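You operate a simulated robot arm through the tools that you are given. There is no shell and no other tool. Be economical: measure what you need, move in short steps, check, and stop when the job is done.

Carry out the task below with a simulated robot arm. There is one attempt and no reset: what you move stays moved.

Task
Dry the wet yellow block in the dryer, then switch it off.
Fine: stand it on a pad and turn it under the hood, where it stays.
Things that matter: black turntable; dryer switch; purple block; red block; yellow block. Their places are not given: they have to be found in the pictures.

It is judged by the outcome, as a careful person would: the job done as asked, and still so three seconds after it is handed in. It fails if anything else is knocked over, pushed out of place, dropped, spilled or broken.

Robot
A 7-joint arm with a two-finger parallel gripper, fixed in place. Base frame: the origin is at the foot of the arm, x ahead of it, y to its left, z up; the work surface is at about z = 0.76. Units: m, degrees, N and s.
With the tool pointing down near the work surface it reaches from about 0.2 to 0.68 m from the base axis. Its first joint turns from -66.0 to 66.0 degrees. Payload 2.4 kg.
Tool frame: the origin (TCP) lies between the finger pads and is the grasp point; the fingertips stand 0.03 m ahead of it; z points along the fingers, y is the line along which they close. Largest opening 0.094 m; finger width 0.028, thickness 0.01; the body of the gripper, 0.05 by 0.096 m, starts 0.055 m behind the TCP.
Orientation is that of the tool frame in the base frame, as [roll, pitch, yaw] about the fixed x, y, z axes, in that order (R = Rz(yaw) Ry(pitch) Rx(roll)). With the fingers straight down and closing along the base's y, the tool's x points along the base's -x, its y along +y and its z along -z.

Tools
- The arm moves only by the tool step_arm. Its argument "increments" is a list of rows, each a list of 7 numbers: the shift along the base's x, y, z in mm, then the turn, a rotation vector about the base's x, y, z in degrees, then the gripper command, from -1 (fully open) to 1 (shut), values between in proportion. In form: [[tx, ty, tz, ax, ay, az, gripper], ...]. A call has 1 to 8 rows; each row shifts and turns the commanded pose from where the row before left it. Rows are played at 5 a second. More than 0.05 m and 8.6 degrees between two rows, or a gripper value outside its range, and nothing of the call is played. A pose out of reach is approached as far as the arm can. The call stops where the force on the tool passes 70 N (or 10 N more than at its start, if that is more) or the arm is blocked; 0.2 s more then pass. The fingers move at their own pace (about 0.153 m/s each) and stop on an object; they squeeze with about 37 N. The grip force told is the motor's: it shows also when the fingers shut on nothing. Time passes only in rows, and 0.2 s behind the last, so rows that do not move let the fingers close. It gives the time, the measured TCP pose, the force on the tool (base axes), the opening and the grip force at its end, in the units of the frame above (readings bear some noise), with the torque about the TCP (base axes, N m) and any sound that the robot's microphone picked up.
- Cameras (640 x 400 px; columns grow to the right, rows downward): "scene" is fixed at [0.0398, 0.4751, 1.4438]; the picture's right is [-0.74, -0.68, 0.00], its down [-0.39, 0.43, -0.81] and it looks along [0.55, -0.60, -0.58] (base axes); focal length 344 px, centre (320, 200). "wrist" rides on the gripper at [0.076, 0.014, -0.102] in the tool frame; the picture's right is [-0.18, 0.98, 0.00], its down [-0.75, -0.14, -0.64] and it looks along [-0.63, -0.12, 0.77] (tool axes); focal length 243 px, centre (320, 200).
- get_image(camera): a new picture of that camera. It takes no simulated time.
- pixel_to_xyz(camera, pixels): for up to 12 pixels [column, row] of the newest picture of that camera ("zoom" is the newest enlarged one), the place [x, y, z] in the base frame of the surface seen there, good to about 0.002 m. It takes no simulated time.
- close_up(camera, box): a new picture of the part [left, top, right, bottom] of that camera's present view, enlarged. It takes no simulated time.
- sign_off(): hands the job in; it is judged then, once.

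Go step by step. Measure first, check grasps and placings, and put right what went wrong. The budget is 80 turns and 38 pictures, counting those below and the enlarged ones. Unless the task says otherwise, let go and move clear before handing in, and close with one line.

The tools are called as a command line: name --pt "numbers of a row" for each row, then --argument value for the rest, lists and objects as JSON in quotes. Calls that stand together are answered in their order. step_arm: Moves the arm, as the interface text tells. Its arguments: {"type":"object","properties":{"increments":{"type":"array","items":{"type":"array","items":{"type":"number"}}}},"required":["increments"]} The other tools are called the same way: get_image (camera) takes a picture; pixel_to_xyz (camera, pixels) gives the place of the surface under pixels of a picture; close_up (camera, box) takes an enlarged picture of a part of a camera's view; sign_off () hands the job in.

At the start:

```text
t: 0.0
tcp_pos: [0.4115, -0.2103, 1.1947]
ee_rot: [-180.0, 0.0, -179.9]
ft_force: [0.3, 0.6, -0.8]
moment: [0.0, -0.02, 0.03]
finger_gap: 0.0939
gripper_force: 0.0
```

scene: 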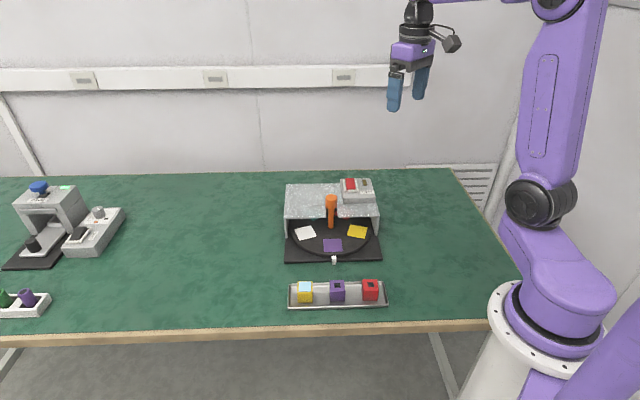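
wrist: 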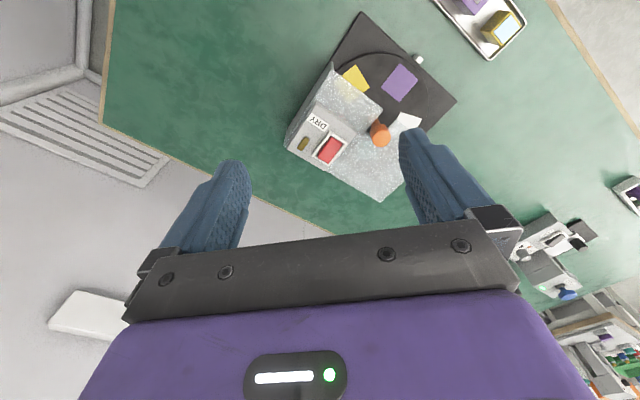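

The scene picture shows the tray with the yellow, purple and red blocks near (337,291) and the dryer with its turntable near (332,225). I'll enlarge that area to see the details.

close_up --camera "scene" --box '[270, 170, 400, 315]'

close_up --camera "wrist" --box '[270, 0, 540, 210]'

pixel_to_xyz --camera "scene" --pixels '[[305, 285], [337, 285], [370, 284], [305, 233], [332, 245], [357, 232], [331, 199], [331, 225], [350, 184], [363, 184], [334, 260], [300, 200]]'

```text
2.76 times, centred on (335, 242) of scene
```

zoom: 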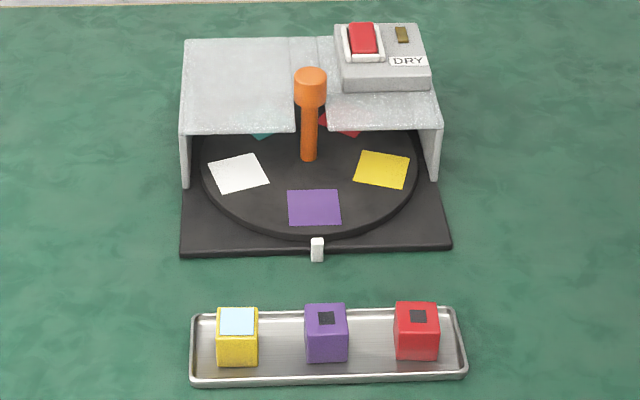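

```text
1.90 times, centred on (405, 105) of wrist
```

zoom: 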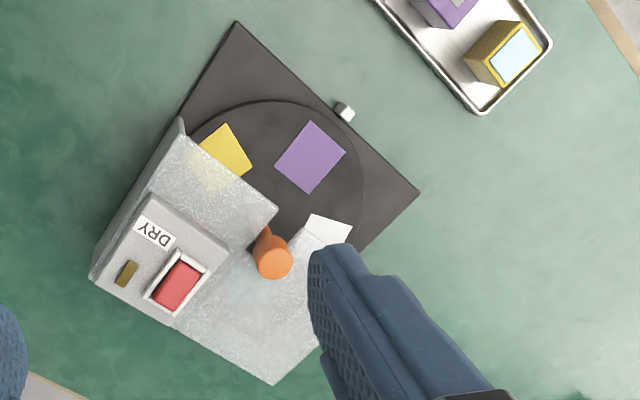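

```text
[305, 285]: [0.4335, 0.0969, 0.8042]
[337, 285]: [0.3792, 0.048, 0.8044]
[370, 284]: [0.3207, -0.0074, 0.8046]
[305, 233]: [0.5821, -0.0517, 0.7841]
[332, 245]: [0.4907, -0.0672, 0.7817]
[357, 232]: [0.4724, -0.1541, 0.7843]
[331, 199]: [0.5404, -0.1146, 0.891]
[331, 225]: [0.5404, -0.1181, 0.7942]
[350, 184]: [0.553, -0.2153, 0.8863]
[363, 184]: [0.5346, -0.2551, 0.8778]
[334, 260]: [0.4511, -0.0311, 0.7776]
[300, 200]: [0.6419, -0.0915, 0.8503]
```

The zoom shows five pads on the disc, with the orange spindle at its centre near (0.540,-0.118), and the yellow block carrying a light-blue wet patch. I'll measure the block's edges and look closely at the switch.

close_up --camera "scene" --box '[280, 270, 395, 315]'

pixel_to_xyz --camera "zoom" --pixels '[[104, 72], [176, 70], [100, 120], [180, 120], [140, 120], [140, 150], [320, 90], [85, 85], [230, 140], [140, 215], [60, 130], [140, 80]]'

close_up --camera "scene" --box '[280, 172, 390, 241]'

pixel_to_xyz --camera "zoom" --pixels '[[400, 50], [410, 80], [480, 50], [460, 120], [295, 125], [295, 170], [295, 240], [250, 260], [350, 260], [60, 250], [190, 200], [450, 190]]'

```text
5.57 times, centred on (338, 292) of scene
```

zoom: 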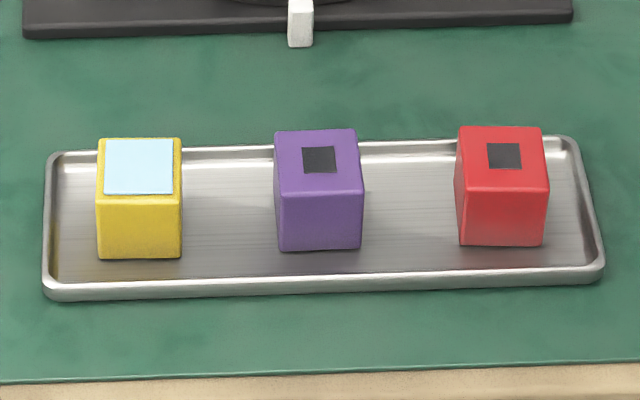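

```text
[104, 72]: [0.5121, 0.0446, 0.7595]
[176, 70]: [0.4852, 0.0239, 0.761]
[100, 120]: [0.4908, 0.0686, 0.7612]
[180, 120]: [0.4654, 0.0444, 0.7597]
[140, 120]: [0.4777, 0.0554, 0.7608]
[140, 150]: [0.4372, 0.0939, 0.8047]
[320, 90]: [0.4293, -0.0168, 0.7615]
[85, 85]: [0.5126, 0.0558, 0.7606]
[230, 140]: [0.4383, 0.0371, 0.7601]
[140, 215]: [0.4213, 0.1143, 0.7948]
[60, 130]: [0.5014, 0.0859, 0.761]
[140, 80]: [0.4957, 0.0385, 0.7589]
```

```text
5.80 times, centred on (335, 206) of scene
```

zoom: 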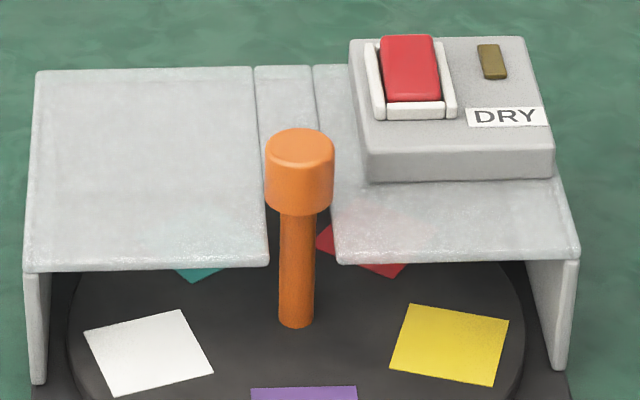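

```text
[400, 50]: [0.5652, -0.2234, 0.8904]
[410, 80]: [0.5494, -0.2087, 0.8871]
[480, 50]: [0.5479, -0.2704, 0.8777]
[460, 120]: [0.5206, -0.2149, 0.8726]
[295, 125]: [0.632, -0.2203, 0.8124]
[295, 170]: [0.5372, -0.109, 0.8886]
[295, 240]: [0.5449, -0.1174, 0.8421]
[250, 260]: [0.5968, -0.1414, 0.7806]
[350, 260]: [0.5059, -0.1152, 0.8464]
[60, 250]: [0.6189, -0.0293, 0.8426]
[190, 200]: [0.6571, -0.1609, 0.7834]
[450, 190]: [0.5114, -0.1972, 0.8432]
```

The yellow block's top sits at about (305.5,286) and looks about 35 mm wide. I'll measure its top points precisely, along with the knob's top at about (331.5,197) and the purple pad's corners.

close_up --camera "scene" --box '[285, 265, 349, 305]'

close_up --camera "scene" --box '[292, 185, 388, 260]'

pixel_to_xyz --camera "scene" --pixels '[[299.5, 283], [312, 283], [299, 291], [312, 291], [305.5, 286.5], [331.5, 196], [324, 240], [340, 240], [322, 250], [343, 250], [332, 245], [305, 303]]'

```text
10.00 times, centred on (317, 285) of scene
```

zoom: 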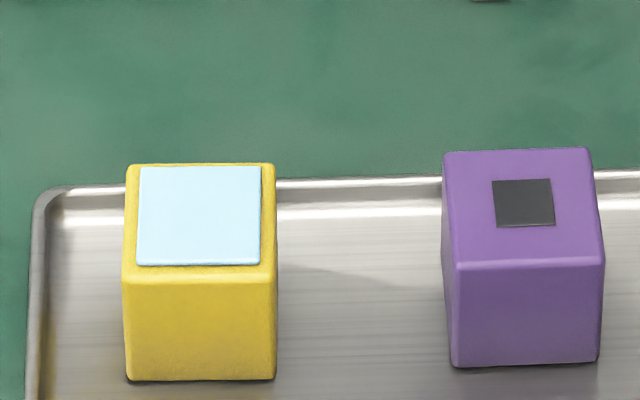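

```text
5.33 times, centred on (340, 222) of scene
```

zoom: 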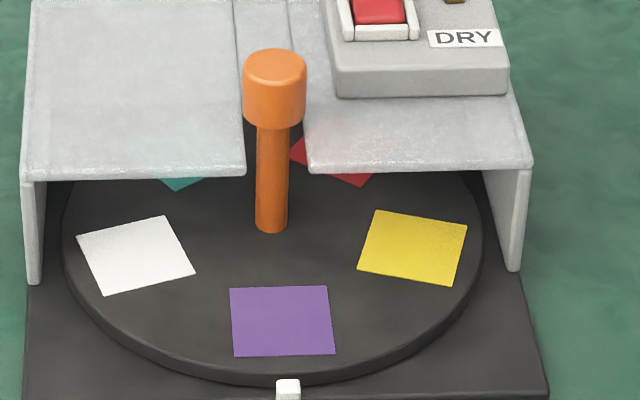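

```text
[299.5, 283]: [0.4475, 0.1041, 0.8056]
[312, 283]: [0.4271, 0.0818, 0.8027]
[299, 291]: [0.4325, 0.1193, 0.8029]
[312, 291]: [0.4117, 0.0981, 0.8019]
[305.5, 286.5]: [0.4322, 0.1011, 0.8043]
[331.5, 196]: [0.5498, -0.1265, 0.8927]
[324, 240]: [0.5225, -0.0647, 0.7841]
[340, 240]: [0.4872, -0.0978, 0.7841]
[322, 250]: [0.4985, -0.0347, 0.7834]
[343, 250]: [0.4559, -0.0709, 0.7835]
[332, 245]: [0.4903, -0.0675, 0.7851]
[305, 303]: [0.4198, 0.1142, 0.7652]
```

The block's centre is about (0.431,0.101), its top is at z 0.804, and it's turned about 45°. I'll move above it and yaw the tool by -45° so the fingers close along the tray.

step_arm --pt "2.4 39 -28 0 0 -5.625 -1" --pt "2.4 39 -28 0 0 -5.625 -1" --pt "2.4 39 -28 0 0 -5.625 -1" --pt "2.4 39 -28 0 0 -5.625 -1" --pt "2.4 39 -28 0 0 -5.625 -1" --pt "2.4 39 -28 0 0 -5.625 -1" --pt "2.4 39 -28 0 0 -5.625 -1" --pt "2.4 39 -28 0 0 -5.625 -0.05"

```text
t: 1.8
tcp_pos: [0.4297, 0.1009, 0.9697]
ee_rot: [-180.0, 0.0, 134.8]
ft_force: [-0.2, -0.3, -0.3]
moment: [-0.03, 0.0, 0.0]
finger_gap: 0.0493
gripper_force: 0.0
```

The tool is above the block with a 49 mm opening. I'll go down partway and check with the wrist camera.

step_arm --pt "0.5 0 -35 0 0 0 -0.05" --pt "0.5 0 -35 0 0 0 -0.05" --pt "0 0 -30 0 0 0 -0.05"

get_image --camera "wrist"

close_up --camera "scene" --box '[270, 230, 382, 300]'

```text
t: 2.6
tcp_pos: [0.43, 0.1011, 0.8673]
ee_rot: [179.9, -0.1, 135.0]
ft_force: [-0.2, 0.3, 0.0]
moment: [-0.04, 0.0, 0.0]
finger_gap: 0.0493
gripper_force: 0.0
```

```text
29 pictures are left
```

wrist: 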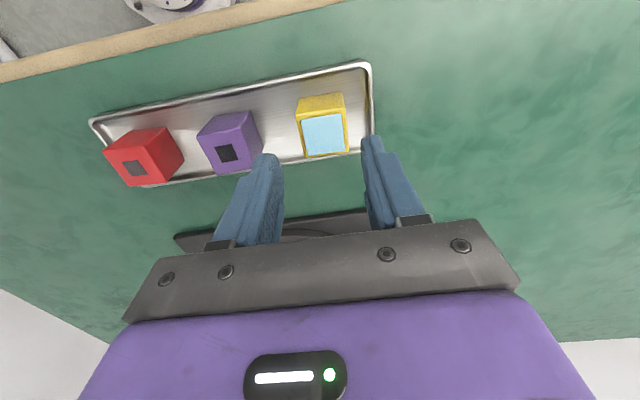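

```text
5.71 times, centred on (326, 265) of scene
```

zoom: 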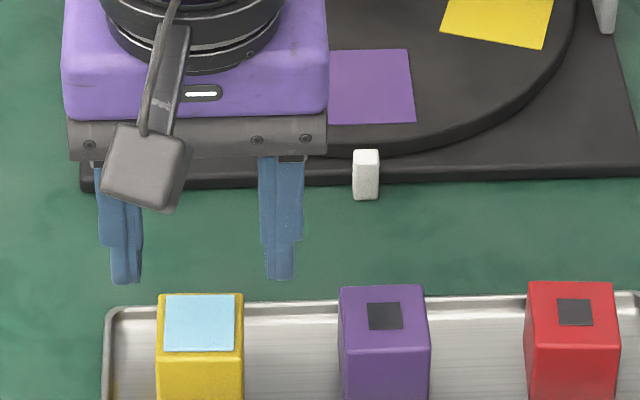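

The block sits between the fingers in the wrist view, with its top at (323,134). I'll check its centre from this camera.

pixel_to_xyz --camera "wrist" --pixels '[[304, 119], [343, 115], [308, 155], [347, 150], [325, 135], [371, 100], [280, 140]]'

```text
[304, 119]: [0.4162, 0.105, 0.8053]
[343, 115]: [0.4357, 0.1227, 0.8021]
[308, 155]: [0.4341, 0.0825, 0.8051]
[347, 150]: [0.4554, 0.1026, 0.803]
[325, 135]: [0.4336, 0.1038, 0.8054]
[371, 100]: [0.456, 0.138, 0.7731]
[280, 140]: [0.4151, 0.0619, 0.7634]
```

The two cameras agree on a centre of about (0.433,0.102). I'll go down to z 0.800 and close the fingers.

step_arm --pt "3 1 -25 0 0 0 -0.05" --pt "0 0 -25 0 0 0 -0.05" --pt "0 0 -17 0 0 0 -0.05" --pt "0 0 0 0 0 0 1" --pt "0 0 0 0 0 0 1" --pt "0 0 0 0 0 0 1"

```text
t: 4.0
tcp_pos: [0.4339, 0.1016, 0.8032]
ee_rot: [180.0, 0.0, 134.9]
ft_force: [-2.7, 0.7, 20.8]
moment: [0.06, 0.09, -0.03]
finger_gap: 0.0397
gripper_force: 37.3
```

The upward force of 21 N and the 3 mm stop short suggest the tips touched something, so I'll look before lifting.

close_up --camera "scene" --box '[270, 245, 366, 305]'

get_image --camera "wrist"

```text
6.67 times, centred on (318, 275) of scene
```

zoom: 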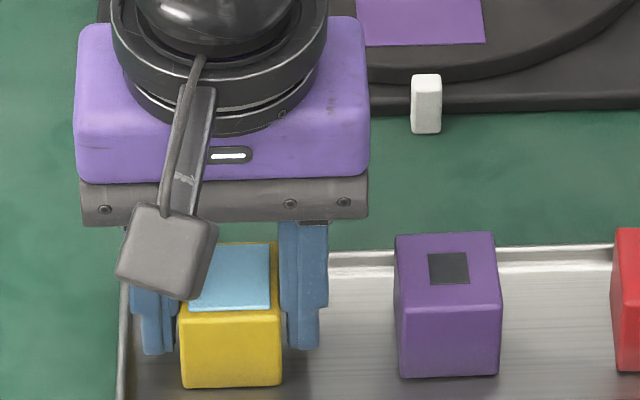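

```text
26 pictures are left
```

wrist: 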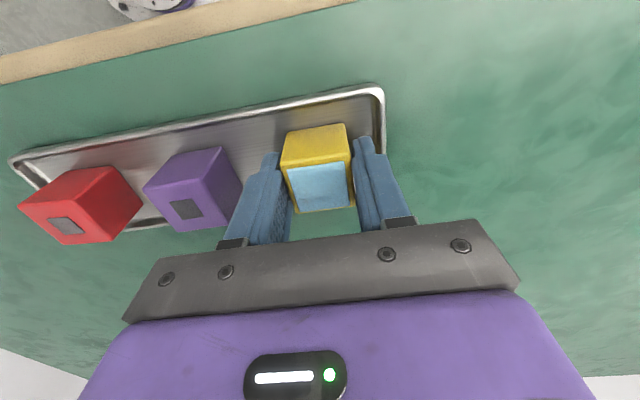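

The fingers appear to be holding the block with a 40 mm gap, with the tips probably resting on the tray floor. I'll lift slowly and check.

step_arm --pt "0 0 5 0 0 0 1" --pt "0 0 5 0 0 0 1" --pt "0 0 10 0 0 0 1" --pt "0 0 20 0 0 0 1" --pt "0 0 30 0 0 0 1"

get_image --camera "scene"

get_image --camera "wrist"

```text
t: 5.2
tcp_pos: [0.4338, 0.1015, 0.8718]
ee_rot: [179.9, 0.0, 135.0]
ft_force: [-0.6, 0.2, -0.4]
moment: [-0.01, 0.0, -0.02]
finger_gap: 0.0397
gripper_force: 37.0
```

```text
25 pictures are left
```

scene: 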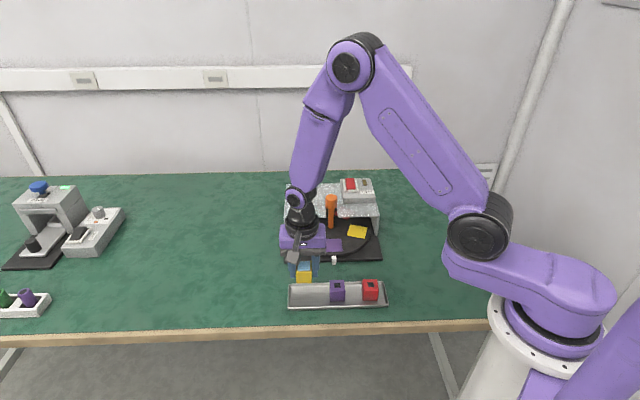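

```text
24 pictures are left
```

wrist: 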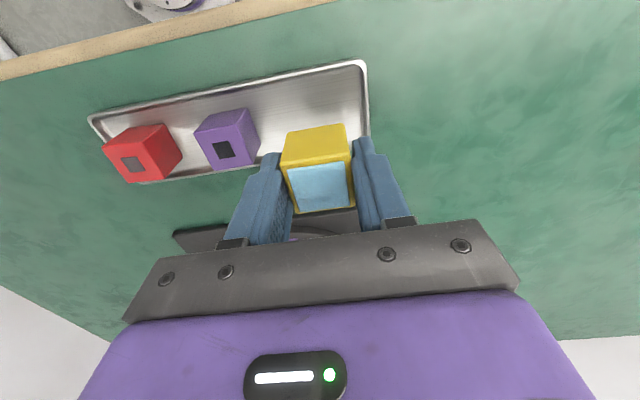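

The block is lifted and gripped, and the tray neighbours haven't moved. I'll carry it over the purple pad at (0.491,-0.067), which is at z 0.784, and lower to just above it.

step_arm --pt "14 -42 5 0 0 0 1" --pt "14 -42 0 0 0 0 1" --pt "14 -42 0 0 0 0 1" --pt "15 -43 0 0 0 0 1" --pt "0 0 -20 0 0 0 1" --pt "0 0 -18 0 0 0 1"

close_up --camera "scene" --box '[280, 200, 392, 270]'

get_image --camera "wrist"

```text
t: 6.6
tcp_pos: [0.4918, -0.0672, 0.8388]
ee_rot: [-180.0, 0.0, 135.0]
ft_force: [0.2, -0.5, -0.1]
moment: [0.0, 0.01, 0.0]
finger_gap: 0.0395
gripper_force: 36.7
```

```text
5.71 times, centred on (336, 235) of scene
```

zoom: 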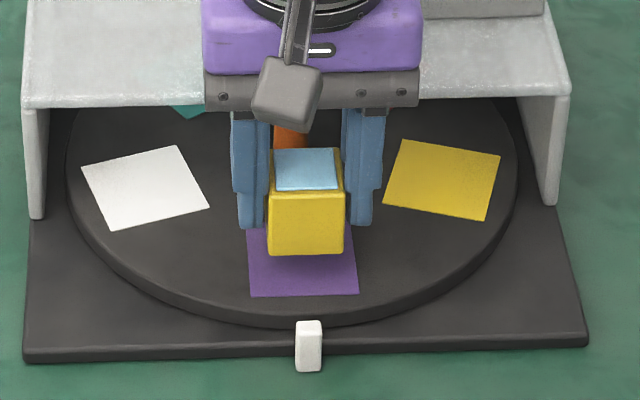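

```text
22 pictures are left
```

wrist: 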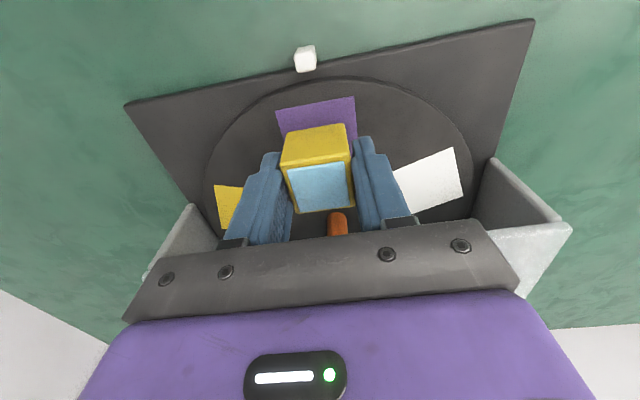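

The block is well aligned over the purple pad. I'll lower it in small steps and watch the force.

step_arm --pt "0 0 -8 0 0 0 1" --pt "0 0 -5 0 0 0 1" --pt "0 0 -3 0 0 0 1"

```text
t: 7.4
tcp_pos: [0.49, -0.067, 0.8241]
ee_rot: [179.8, -0.1, 135.0]
ft_force: [-0.6, 0.1, -1.4]
moment: [0.01, -0.04, -0.02]
finger_gap: 0.0395
gripper_force: 37.0
```

step_arm --pt "0 0 -2 0 0 0 1" --pt "0 0 -1.5 0 0 0 1"

```text
t: 8.0
tcp_pos: [0.4904, -0.0666, 0.8218]
ee_rot: [180.0, -0.1, 135.0]
ft_force: [-4.2, 2.7, 17.8]
moment: [0.13, 0.15, -0.11]
finger_gap: 0.0396
gripper_force: 37.2
```

A contact force of 18 N says the block is resting on the pad. I'll open a little, let it settle and go straight up.

step_arm --pt "0 0 1 0 0 0 0.3" --pt "0 0 0 0 0 0 -0.3" --pt "0 0 0 0 0 0 -0.3" --pt "0 0 25 0 0 0 -0.3" --pt "0 0 35 0 0 0 -0.3" --pt "0 0 40 0 0 0 -0.3" --pt "-35 35 0 0 0 0 -0.3" --pt "-35 35 0 0 0 0 -0.3"

close_up --camera "scene" --box '[280, 172, 392, 262]'

get_image --camera "wrist"

```text
t: 9.8
tcp_pos: [0.4219, 0.0042, 0.9209]
ee_rot: [179.9, 0.0, 135.0]
ft_force: [0.6, 0.0, -0.8]
moment: [0.0, 0.02, 0.01]
finger_gap: 0.0609
gripper_force: 0.0
```

```text
4.44 times, centred on (336, 217) of scene
```

zoom: 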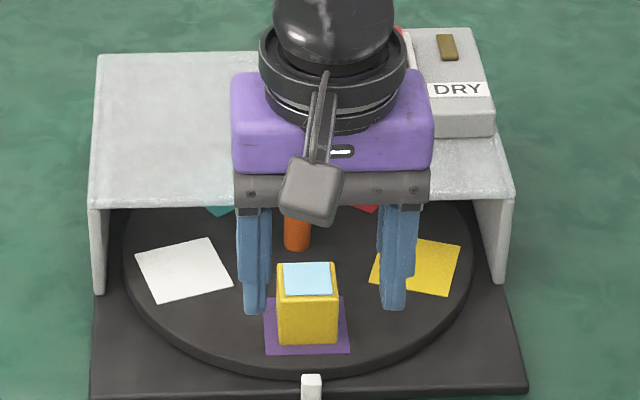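

```text
20 pictures are left
```

wrist: 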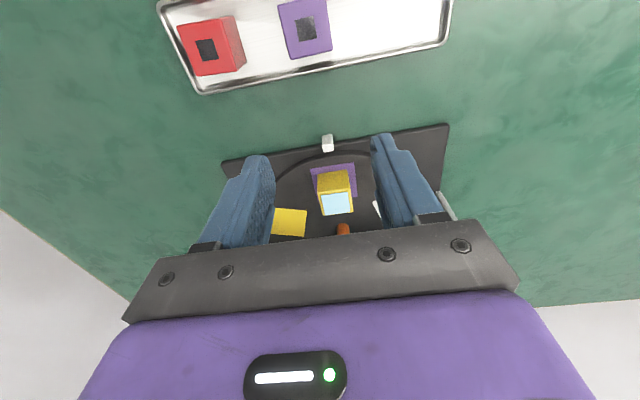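

The block stands on the purple pad at (307,310) in the zoom, and the tray is undisturbed. Next I'll move above the orange knob at (0.548,-0.124), turning the wrist +64° first so there's room to twist it back.

step_arm --pt "0 0 35 0 0 8 -0.1" --pt "20 -20 0 0 0 8 -0.1" --pt "20 -20 0 0 0 8 -0.1" --pt "20 -20 0 0 0 8 -0.1" --pt "20 -20 0 0 0 8 -0.1" --pt "20 -20 0 0 0 8 -0.1" --pt "20 -20 0 0 0 8 -0.1" --pt "6 -8 0 0 0 8 -0.1"

step_arm --pt "0 0 0 0 0 8 -0.1" --pt "0 0 0 0 0 8 -0.1" --pt "0 0 0 0 0 8 -0.1"

get_image --camera "wrist"

close_up --camera "scene" --box '[280, 160, 400, 260]'

```text
t: 11.6
tcp_pos: [0.5464, -0.1258, 0.9564]
ee_rot: [180.0, -0.1, -160.8]
ft_force: [-0.5, 0.4, 0.4]
moment: [0.05, -0.04, 0.0]
finger_gap: 0.0519
gripper_force: 0.0
```

```text
t: 12.4
tcp_pos: [0.5465, -0.1246, 0.9547]
ee_rot: [180.0, 0.0, -136.9]
ft_force: [-0.2, -0.1, 0.2]
moment: [-0.01, 0.02, -0.02]
finger_gap: 0.0519
gripper_force: 0.2
```

```text
19 pictures are left
```

wrist: 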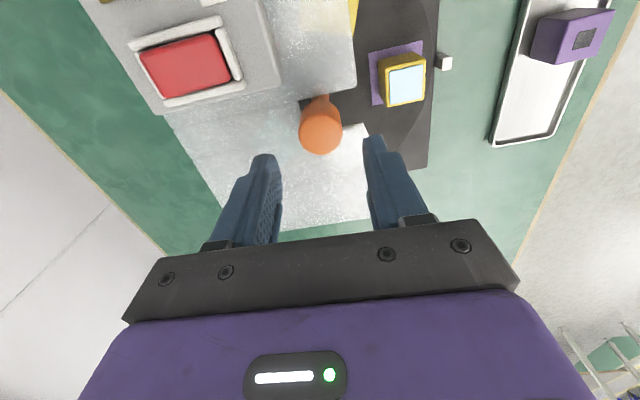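

```text
4.00 times, centred on (340, 210) of scene
```

zoom: 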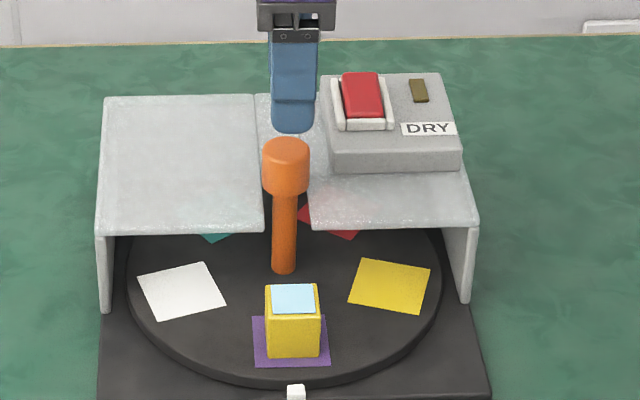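

The wrist view shows the knob at (321,130), so I'll measure it and the switch parts from here.

pixel_to_xyz --camera "wrist" --pixels '[[321, 133], [302, 130], [341, 130], [321, 150], [321, 116], [150, 70], [215, 60], [185, 65], [165, 108], [300, 60], [404, 85]]'

```text
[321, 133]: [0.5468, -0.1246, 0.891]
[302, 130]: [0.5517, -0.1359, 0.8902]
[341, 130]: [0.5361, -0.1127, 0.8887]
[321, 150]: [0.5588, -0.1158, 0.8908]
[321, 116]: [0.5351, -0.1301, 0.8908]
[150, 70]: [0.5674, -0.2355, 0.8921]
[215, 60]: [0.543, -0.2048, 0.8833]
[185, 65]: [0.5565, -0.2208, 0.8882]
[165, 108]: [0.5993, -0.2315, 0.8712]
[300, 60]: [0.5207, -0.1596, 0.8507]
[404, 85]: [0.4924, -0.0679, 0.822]
```

The TCP is centred over the knob at (0.547,-0.124). I'll go down to z 0.884 and grip it.

step_arm --pt "0.5 0.5 -30 0 0 0 -0.1" --pt "0 0 -30 0 0 0 -0.1" --pt "0 0 -10.5 0 0 0 -0.1" --pt "0 0 0 0 0 0 1" --pt "0 0 0 0 0 0 1" --pt "0 0 0 0 0 0 1"

```text
t: 13.8
tcp_pos: [0.5469, -0.1263, 0.8864]
ee_rot: [-180.0, 0.0, -137.0]
ft_force: [3.2, -3.5, -1.6]
moment: [0.01, -0.19, -0.02]
finger_gap: 0.0336
gripper_force: 44.9
```

The knob is gripped at 34 mm with low side force. I'll try a slow twist and check that the disc turns with it.

step_arm --pt "0 0 0 0 0 -3 1" --pt "0 0 0 0 0 -5 1" --pt "0 0 0 0 0 -6 1" --pt "0 0 0 0 0 -6 1" --pt "0 0 0 0 0 -5 1" --pt "0 0 0 0 0 -3 1"

close_up --camera "scene" --box '[280, 160, 400, 260]'

```text
t: 15.2
tcp_pos: [0.5461, -0.124, 0.8847]
ee_rot: [-179.9, -0.1, -165.0]
ft_force: [-5.7, 1.9, 8.2]
moment: [-0.28, -0.74, 0.03]
finger_gap: 0.0336
gripper_force: 44.8
```

```text
4.00 times, centred on (340, 210) of scene
```

zoom: 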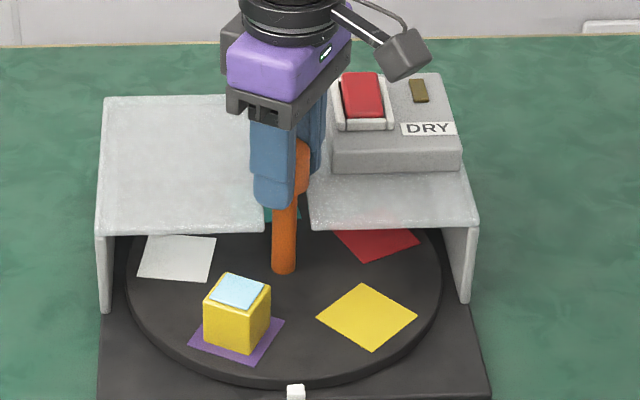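

The disc and block turned with the knob, about 28° clockwise. I'll keep twisting.

step_arm --pt "0 0 0 0 0 -4 1" --pt "0 0 0 0 0 -6 1" --pt "0 0 0 0 0 -7 1" --pt "0 0 0 0 0 -7 1" --pt "0 0 0 0 0 -7 1" --pt "0 0 0 0 0 -7 1" --pt "0 0 0 0 0 -6 1" --pt "0 0 0 0 0 -4 1"

step_arm --pt "0 0 0 0 0 -4 1" --pt "0 0 0 0 0 -6 1" --pt "0 0 0 0 0 -7 1" --pt "0 0 0 0 0 -7 1" --pt "0 0 0 0 0 -7 1" --pt "0 0 0 0 0 -7 1" --pt "0 0 0 0 0 -6 1" --pt "0 0 0 0 0 -4 1"

close_up --camera "scene" --box '[280, 160, 400, 260]'

```text
t: 17.0
tcp_pos: [0.5475, -0.1225, 0.8861]
ee_rot: [179.9, -0.2, 147.0]
ft_force: [-5.9, 13.7, 7.0]
moment: [0.51, 0.26, 0.06]
finger_gap: 0.0338
gripper_force: 45.2
```

```text
t: 18.8
tcp_pos: [0.5476, -0.1239, 0.885]
ee_rot: [180.0, -0.1, 99.1]
ft_force: [11.1, 13.0, -8.0]
moment: [-0.25, 0.2, 1.03]
finger_gap: 0.0336
gripper_force: 44.7
```

```text
4.00 times, centred on (340, 210) of scene
```

zoom: 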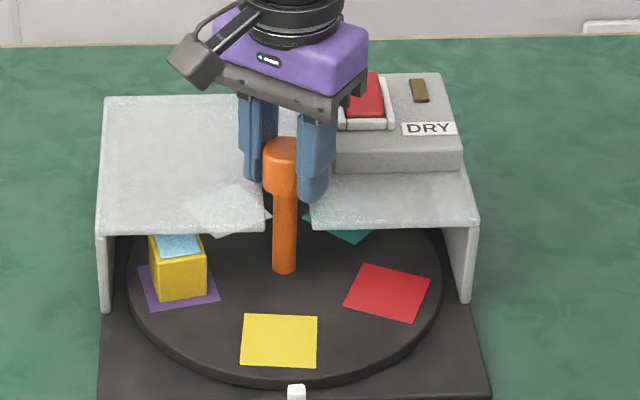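

The tool turned 124° but the disc only about 72°, and there's now 1 Nm of twist, so the knob slipped. I'll look closely at whether the block is touching the hood's edge.

close_up --camera "scene" --box '[292, 205, 340, 235]'

pixel_to_xyz --camera "zoom" --pixels '[[220, 170], [220, 150], [220, 120], [150, 100], [300, 100], [180, 190], [280, 190], [220, 300], [150, 165], [290, 165], [360, 110]]'

get_image --camera "wrist"

```text
13.33 times, centred on (316, 220) of scene
```

zoom: 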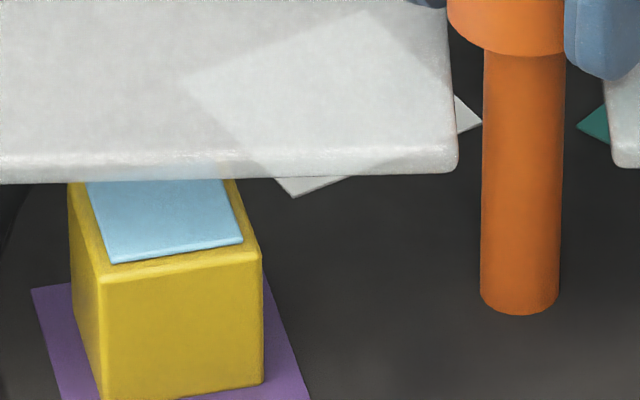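

```text
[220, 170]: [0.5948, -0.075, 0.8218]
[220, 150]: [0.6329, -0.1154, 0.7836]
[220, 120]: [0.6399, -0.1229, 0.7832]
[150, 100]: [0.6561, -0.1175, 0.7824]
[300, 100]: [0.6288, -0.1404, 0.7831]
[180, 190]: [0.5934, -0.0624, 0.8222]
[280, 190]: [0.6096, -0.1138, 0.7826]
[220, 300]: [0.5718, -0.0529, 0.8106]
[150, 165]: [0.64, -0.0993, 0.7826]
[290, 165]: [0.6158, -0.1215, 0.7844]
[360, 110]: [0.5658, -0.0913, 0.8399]
```

```text
14 pictures are left
```

wrist: 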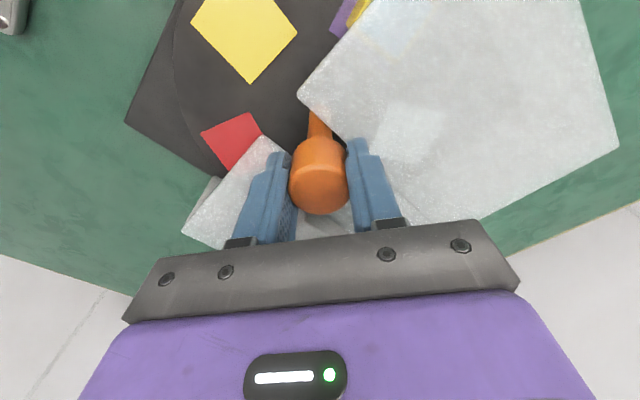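

The block's top is at z 0.822, clear of the hood, so the disc seems to have met a stop about 74° clockwise. I'll reverse counter-clockwise with the knob still gripped and see whether it turns freely.

step_arm --pt "0 0 0 0 0 4 1" --pt "0 0 0 0 0 6 1" --pt "0 0 0 0 0 7 1" --pt "0 0 0 0 0 7 1" --pt "0 0 0 0 0 7 1" --pt "0 0 0 0 0 7 1" --pt "0 0 0 0 0 6 1" --pt "0 0 0 0 0 4 1"

close_up --camera "scene" --box '[280, 160, 400, 260]'

```text
t: 20.6
tcp_pos: [0.5485, -0.1238, 0.8846]
ee_rot: [-179.9, 0.2, 147.2]
ft_force: [21.9, 11.4, -14.3]
moment: [0.44, 0.08, -0.03]
finger_gap: 0.0335
gripper_force: 45.0
```

```text
4.00 times, centred on (340, 210) of scene
```

zoom: 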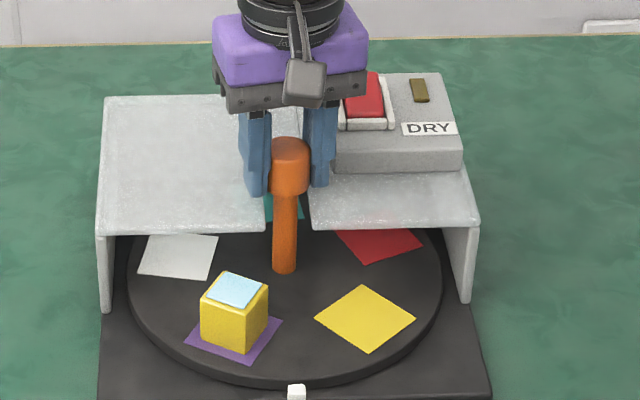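

Reversing is free. I'll carry on counter-clockwise to take the block round the other way.

step_arm --pt "-0.5 -0.5 0 0 0 4 1" --pt "0 0 0 0 0 6 1" --pt "0 0 0 0 0 7 1" --pt "0 0 0 0 0 7 1" --pt "0 0 0 0 0 7 1" --pt "0 0 0 0 0 7 1" --pt "0 0 0 0 0 6 1" --pt "0 0 0 0 0 4 1"

step_arm --pt "0 0 0 0 0 4 1" --pt "0 0 0 0 0 6 1" --pt "0 0 0 0 0 7 1" --pt "0 0 0 0 0 7 1" --pt "0 0 0 0 0 6 1" --pt "0 0 0 0 0 4 1"

close_up --camera "scene" --box '[280, 160, 400, 260]'

```text
t: 22.4
tcp_pos: [0.5477, -0.1242, 0.886]
ee_rot: [-179.8, 0.2, -164.7]
ft_force: [19.1, 16.4, -9.5]
moment: [0.5, -0.82, -0.01]
finger_gap: 0.0337
gripper_force: 44.6
```

```text
t: 23.8
tcp_pos: [0.5481, -0.1239, 0.8842]
ee_rot: [-179.8, 0.1, -130.8]
ft_force: [21.8, 15.5, -9.2]
moment: [0.82, -0.43, 0.0]
finger_gap: 0.0338
gripper_force: 44.9
```

```text
4.00 times, centred on (340, 210) of scene
```

zoom: 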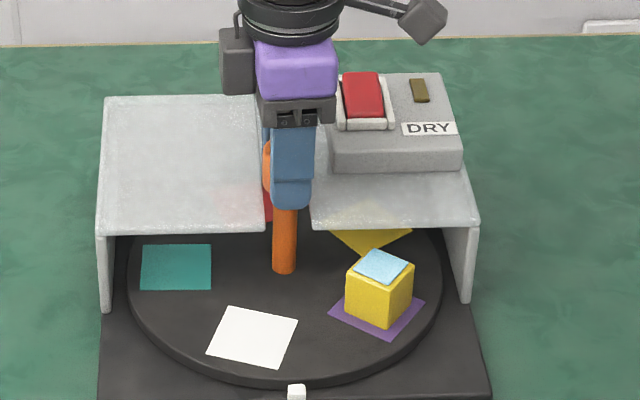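

The block is now 50° past the front on the other side, and the disc turns freely this way. I'll open, wind the wrist back -120° and regrip.

step_arm --pt "0 0 0 0 0 0 -0.1" --pt "0 0 0 0 0 0 -0.1" --pt "0 0 10 0 0 -8 -0.1" --pt "0 0 15 0 0 -8 -0.1" --pt "0 0 0 0 0 -8 -0.1" --pt "0 0 0 0 0 -8 -0.1" --pt "0 0 0 0 0 -8 -0.1" --pt "0 0 0 0 0 -8 -0.1"

step_arm --pt "0 0 0 0 0 -8 -0.1" --pt "0 0 0 0 0 -8 -0.1" --pt "0 0 0 0 0 -8 -0.1" --pt "0 0 0 0 0 -8 -0.1" --pt "0 0 0 0 0 -8 -0.1" --pt "0 0 0 0 0 -8 -0.1" --pt "0 0 0 0 0 -8 -0.1" --pt "0 0 0 0 0 -8 -0.1"

```text
t: 25.6
tcp_pos: [0.5461, -0.125, 0.9095]
ee_rot: [-180.0, -0.1, -179.1]
ft_force: [0.2, 0.1, 0.4]
moment: [0.01, 0.0, -0.03]
finger_gap: 0.0517
gripper_force: 0.0
```

```text
t: 27.4
tcp_pos: [0.5462, -0.1253, 0.9097]
ee_rot: [179.9, 0.0, 116.8]
ft_force: [0.1, -0.5, -0.1]
moment: [0.0, 0.03, -0.01]
finger_gap: 0.0516
gripper_force: 0.2
```

The tool is at yaw 117°, hanging free. I'll shift 1.5 mm toward the knob's measured axis, go down and grip.

step_arm --pt "1.5 1.3 -25 0 0 0 -0.1" --pt "0 0 0 0 0 0 1" --pt "0 0 0 0 0 0 1" --pt "0 0 0 0 0 0 1"

step_arm --pt "0 0 0 0 0 4 1" --pt "0 0 0 0 0 6 1" --pt "0 0 0 0 0 7 1" --pt "0 0 0 0 0 7 1" --pt "0 0 0 0 0 7 1" --pt "0 0 0 0 0 7 1" --pt "0 0 0 0 0 6 1" --pt "0 0 0 0 0 4 1"

close_up --camera "scene" --box '[280, 160, 400, 260]'

```text
t: 28.4
tcp_pos: [0.547, -0.1244, 0.8864]
ee_rot: [179.9, 0.0, 117.0]
ft_force: [-6.0, -0.5, 15.1]
moment: [0.48, 0.85, -0.03]
finger_gap: 0.0336
gripper_force: 44.6
```

```text
t: 30.2
tcp_pos: [0.5487, -0.1232, 0.8861]
ee_rot: [179.9, 0.1, 165.0]
ft_force: [0.1, -3.6, 4.5]
moment: [0.17, -0.28, -0.01]
finger_gap: 0.0337
gripper_force: 44.5
```

```text
4.00 times, centred on (340, 210) of scene
```

zoom: 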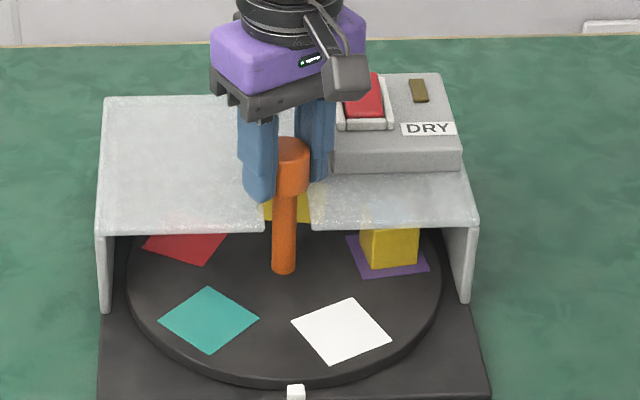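

The block is passing under the hood with no resistance (moment about 0). I'll continue.

step_arm --pt "0 0 0 0 0 4 1" --pt "0 0 0 0 0 6 1" --pt "0 0 0 0 0 7 1" --pt "0 0 0 0 0 7 1" --pt "0 0 0 0 0 7 1" --pt "0 0 0 0 0 7 1" --pt "0 0 0 0 0 6 1" --pt "0 0 0 0 0 4 1"

close_up --camera "scene" --box '[280, 160, 400, 260]'

```text
t: 32.0
tcp_pos: [0.5488, -0.1239, 0.8857]
ee_rot: [-179.9, 0.0, -146.7]
ft_force: [4.3, -2.1, 11.6]
moment: [0.53, 0.12, -0.09]
finger_gap: 0.0337
gripper_force: 44.8
```

```text
4.00 times, centred on (340, 210) of scene
```

zoom: 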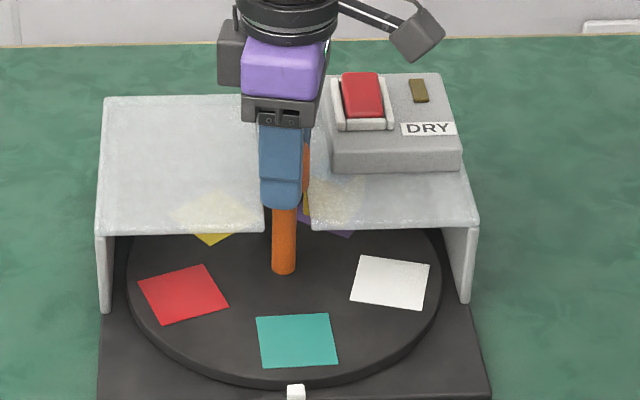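

The block is under the hood, seen through the frosted plate at (335,200) in the zoom, about 145° from the front. I'll turn another 18° to bring it deeper, then release and rise.

step_arm --pt "0 0 0 0 0 4 1" --pt "0 0 0 0 0 5 1" --pt "0 0 0 0 0 5 1" --pt "0 0 0 0 0 4 1"

step_arm --pt "0 0 0 0 0 0 -0.1" --pt "0 0 0 0 0 0 -0.1" --pt "0 0 25 0 0 0 -0.1" --pt "0 0 35 0 0 0 -0.1" --pt "0 0 20 0 0 0 1" --pt "0 0 0 0 0 0 1"

get_image --camera "wrist"

close_up --camera "scene" --box '[280, 160, 400, 260]'

```text
t: 33.0
tcp_pos: [0.5489, -0.1232, 0.8857]
ee_rot: [180.0, -0.1, -128.8]
ft_force: [3.9, 2.2, 16.7]
moment: [0.17, -0.11, 0.0]
finger_gap: 0.0338
gripper_force: 45.0
```

```text
t: 34.4
tcp_pos: [0.5474, -0.1239, 0.9662]
ee_rot: [180.0, 0.1, -129.1]
ft_force: [0.0, 0.1, -0.6]
moment: [0.0, 0.02, -0.04]
finger_gap: 0.0002
gripper_force: 32.9
```

```text
9 pictures are left
```

wrist: 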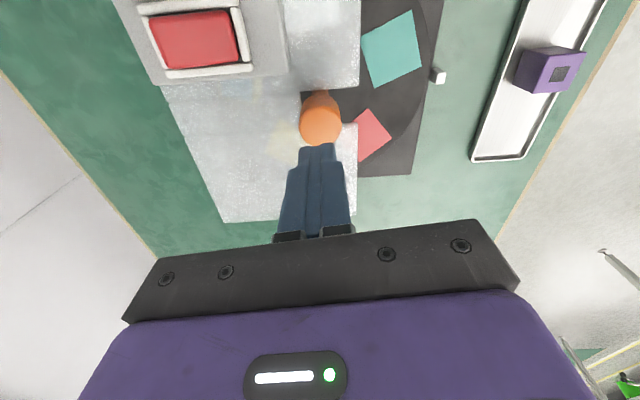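

```text
4.00 times, centred on (340, 210) of scene
```

zoom: 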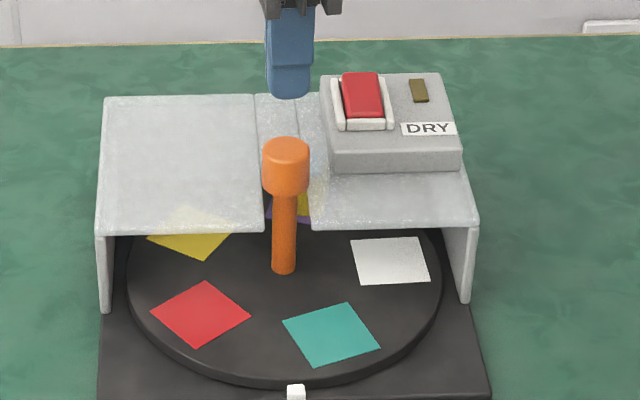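

The block is now deep under the hood behind the spindle. The rocker at (195,40) in the wrist view is next, so I'll measure its profile.

pixel_to_xyz --camera "wrist" --pixels '[[158, 42], [170, 42], [183, 41], [195, 40], [207, 39], [219, 38], [230, 37], [195, 18], [195, 60], [265, 40]]'

```text
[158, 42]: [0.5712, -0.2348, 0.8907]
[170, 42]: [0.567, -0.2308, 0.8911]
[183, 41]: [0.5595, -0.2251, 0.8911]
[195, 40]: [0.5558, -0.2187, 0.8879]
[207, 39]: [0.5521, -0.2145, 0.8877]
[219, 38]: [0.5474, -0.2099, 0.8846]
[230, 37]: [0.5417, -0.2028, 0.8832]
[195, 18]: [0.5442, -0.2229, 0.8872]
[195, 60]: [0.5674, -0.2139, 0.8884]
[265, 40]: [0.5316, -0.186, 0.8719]
```

The rocker's rear end is raised (z 0.891 against 0.883 at the front) and the lamp is dark, so it's off. I'll put the closed fingertips over the rear half at about (0.565,-0.229) and stop just above it.

step_arm --pt "6 -35 0 0 0 0 1" --pt "6 -35 0 0 0 0 1" --pt "6 -35 0 0 0 0 1" --pt "0 0 -20 0 0 0 1" --pt "0 0 -18 0 0 0 1"

close_up --camera "scene" --box '[310, 160, 390, 210]'

```text
t: 35.6
tcp_pos: [0.5641, -0.2285, 0.9259]
ee_rot: [-179.9, 0.0, -129.0]
ft_force: [-0.8, 0.5, -0.1]
moment: [-0.02, 0.0, 0.04]
finger_gap: 0.0001
gripper_force: 32.6
```

```text
8.00 times, centred on (350, 185) of scene
```

zoom: 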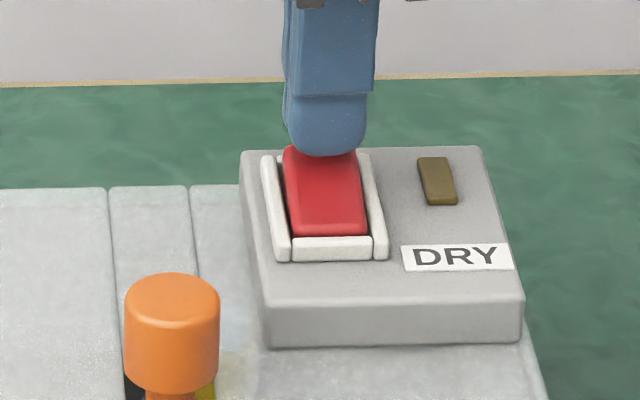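

The fingertip is over the rear half of the rocker. I'll press down in small steps.

step_arm --pt "1 -1 -4 0 0 0 1" --pt "0 0 -3 0 0 0 1" --pt "0 0 -2 0 0 0 1"

```text
t: 36.4
tcp_pos: [0.5665, -0.2302, 0.9177]
ee_rot: [-180.0, 0.1, -129.0]
ft_force: [0.5, 0.2, 0.1]
moment: [0.0, -0.03, -0.02]
finger_gap: 0.0002
gripper_force: 32.5
```

step_arm --pt "0 0 -2 0 0 0 1" --pt "0 0 -1.5 0 0 0 1"

```text
t: 37.0
tcp_pos: [0.5674, -0.2297, 0.9179]
ee_rot: [-179.7, 0.2, -129.0]
ft_force: [-0.7, -0.9, 24.0]
moment: [0.41, 0.03, 0.0]
finger_gap: 0.0001
gripper_force: 33.4
```

There's a 24 N contact but no sound was reported, so I'll check the lamp before pressing harder.

close_up --camera "scene" --box '[310, 160, 390, 210]'

```text
8.00 times, centred on (350, 185) of scene
```

zoom: 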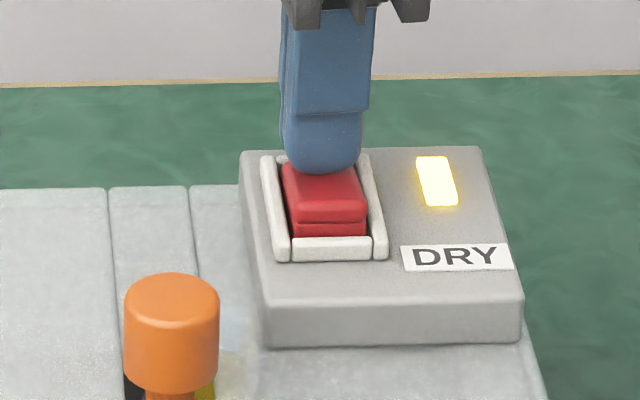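

The lamp is lit and the rocker has flipped, so the dryer is on. I'll lift off, hover over the front half, and wait while listening for a signal.

step_arm --pt "0 0 20 0 0 0 1" --pt "-10 10.5 3 0 0 0 1" --pt "-10 10.5 0 0 0 0 1" --pt "0 0 0 0 0 0 1" --pt "0 0 0 0 0 0 1" --pt "0 0 0 0 0 0 1" --pt "0 0 0 0 0 0 1" --pt "0 0 0 0 0 0 1"

step_arm --pt "0 0 0 0 0 0 1" --pt "0 0 0 0 0 0 1" --pt "0 0 0 0 0 0 1" --pt "0 0 0 0 0 0 1" --pt "0 0 0 0 0 0 1" --pt "0 0 0 0 0 0 1" --pt "0 0 0 0 0 0 1" --pt "0 0 0 0 0 0 1"

step_arm --pt "0 0 0 0 0 0 1" --pt "0 0 0 0 0 0 1" --pt "0 0 0 0 0 0 1" --pt "0 0 0 0 0 0 1" --pt "0 0 0 0 0 0 1" --pt "0 0 0 0 0 0 1" --pt "0 0 0 0 0 0 1" --pt "0 0 0 0 0 0 1"

get_image --camera "wrist"

```text
t: 38.8
tcp_pos: [0.5464, -0.2086, 0.9377]
ee_rot: [-180.0, 0.1, -129.0]
ft_force: [0.3, 0.1, -0.1]
moment: [-0.02, 0.01, 0.02]
finger_gap: 0.0
gripper_force: 33.1
```

```text
t: 40.6
tcp_pos: [0.5475, -0.209, 0.9376]
ee_rot: [179.9, 0.1, -129.0]
ft_force: [0.1, 0.2, -0.8]
moment: [-0.01, -0.03, 0.0]
finger_gap: 0.0002
gripper_force: 33.1
```

```text
t: 42.4
tcp_pos: [0.5465, -0.2077, 0.9368]
ee_rot: [180.0, 0.1, -129.0]
ft_force: [0.1, 0.2, 0.1]
moment: [0.0, 0.0, 0.03]
finger_gap: 0.0002
gripper_force: 32.8
```

```text
5 pictures are left
```

wrist: 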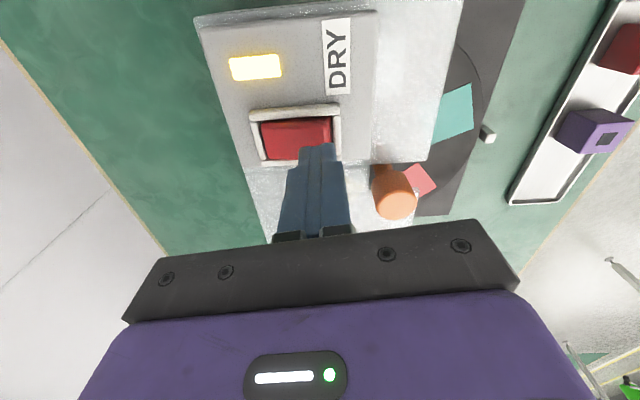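

The lamp is still on after about 6 s and there's no sound yet. I'll keep waiting and then look at the block through the hood from the scene camera.

step_arm --pt "0 0 0 0 0 0 1" --pt "0 0 0 0 0 0 1" --pt "0 0 0 0 0 0 1" --pt "0 0 0 0 0 0 1" --pt "0 0 0 0 0 0 1" --pt "0 0 0 0 0 0 1" --pt "0 0 0 0 0 0 1" --pt "0 0 0 0 0 0 1"

step_arm --pt "0 0 0 0 0 0 1" --pt "0 0 0 0 0 0 1" --pt "0 0 0 0 0 0 1" --pt "0 0 0 0 0 0 1" --pt "0 0 0 0 0 0 1" --pt "0 0 0 0 0 0 1" --pt "0 0 0 0 0 0 1" --pt "0 0 0 0 0 0 1"

step_arm --pt "0 0 0 0 0 0 1" --pt "0 0 0 0 0 0 1" --pt "0 0 0 0 0 0 1" --pt "0 0 0 0 0 0 1" --pt "0 0 0 0 0 0 1" --pt "0 0 0 0 0 0 1" --pt "0 0 0 0 0 0 1" --pt "0 0 0 0 0 0 1"

close_up --camera "scene" --box '[310, 170, 382, 215]'

```text
t: 44.2
tcp_pos: [0.5474, -0.2084, 0.9376]
ee_rot: [180.0, 0.0, -129.0]
ft_force: [0.1, -0.5, 1.0]
moment: [-0.02, 0.0, -0.01]
finger_gap: 0.0002
gripper_force: 32.8
```

```text
t: 46.0
tcp_pos: [0.5474, -0.2092, 0.9384]
ee_rot: [179.9, -0.1, -128.9]
ft_force: [0.5, -0.1, -0.3]
moment: [0.02, 0.01, -0.01]
finger_gap: 0.0
gripper_force: 32.2
```

```text
t: 47.8
tcp_pos: [0.546, -0.2082, 0.937]
ee_rot: [-180.0, -0.1, -129.0]
ft_force: [-0.4, 0.0, 0.4]
moment: [0.02, 0.0, 0.03]
finger_gap: 0.0001
gripper_force: 32.8
```

```text
8.89 times, centred on (346, 192) of scene
```

zoom: 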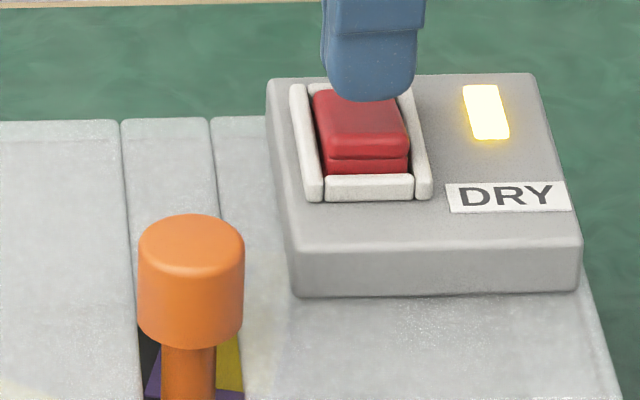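

The patch is hidden behind the knob from here, but the wrist view above the knob showed a faint blue patch through the hood at (255,85). I'll go back to that pose, wait longer there, and look.

step_arm --pt "0 0 30 0 0 0 1" --pt "0 42 0 0 0 0 1" --pt "0 42 0 0 0 0 1" --pt "0 0 0 0 0 0 1" --pt "0 0 0 0 0 0 1" --pt "0 0 0 0 0 0 1" --pt "0 0 0 0 0 0 1" --pt "0 0 0 0 0 0 1"

step_arm --pt "0 0 0 0 0 0 1" --pt "0 0 0 0 0 0 1" --pt "0 0 0 0 0 0 1" --pt "0 0 0 0 0 0 1" --pt "0 0 0 0 0 0 1" --pt "0 0 0 0 0 0 1" --pt "0 0 0 0 0 0 1" --pt "0 0 0 0 0 0 1"

step_arm --pt "0 0 0 0 0 0 1" --pt "0 0 0 0 0 0 1" --pt "0 0 0 0 0 0 1" --pt "0 0 0 0 0 0 1" --pt "0 0 0 0 0 0 1" --pt "0 0 0 0 0 0 1" --pt "0 0 0 0 0 0 1" --pt "0 0 0 0 0 0 1"

close_up --camera "wrist" --box '[150, 0, 390, 150]'

```text
t: 49.6
tcp_pos: [0.5468, -0.1258, 0.9699]
ee_rot: [179.9, 0.0, -128.9]
ft_force: [0.4, 0.1, -0.1]
moment: [0.02, -0.01, -0.03]
finger_gap: 0.0
gripper_force: 33.0
```

```text
t: 51.4
tcp_pos: [0.5453, -0.1259, 0.9685]
ee_rot: [-180.0, 0.0, -129.1]
ft_force: [0.1, 0.7, -0.3]
moment: [0.0, 0.0, 0.0]
finger_gap: 0.0
gripper_force: 32.7
```

```text
t: 53.2
tcp_pos: [0.5454, -0.126, 0.9689]
ee_rot: [-180.0, 0.1, -129.1]
ft_force: [0.3, 0.2, 0.7]
moment: [-0.02, 0.0, -0.02]
finger_gap: 0.0
gripper_force: 33.2
```

```text
2.67 times, centred on (270, 75) of wrist
```

zoom: 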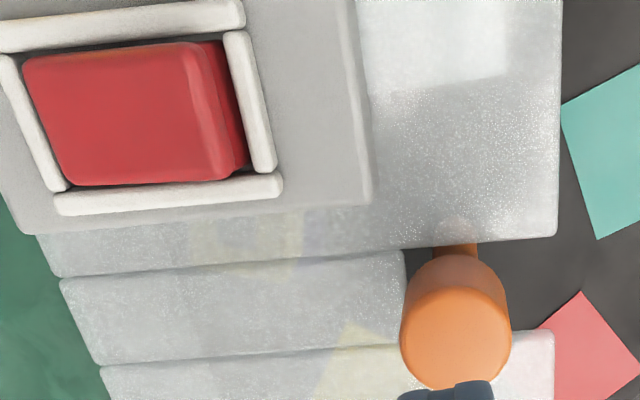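

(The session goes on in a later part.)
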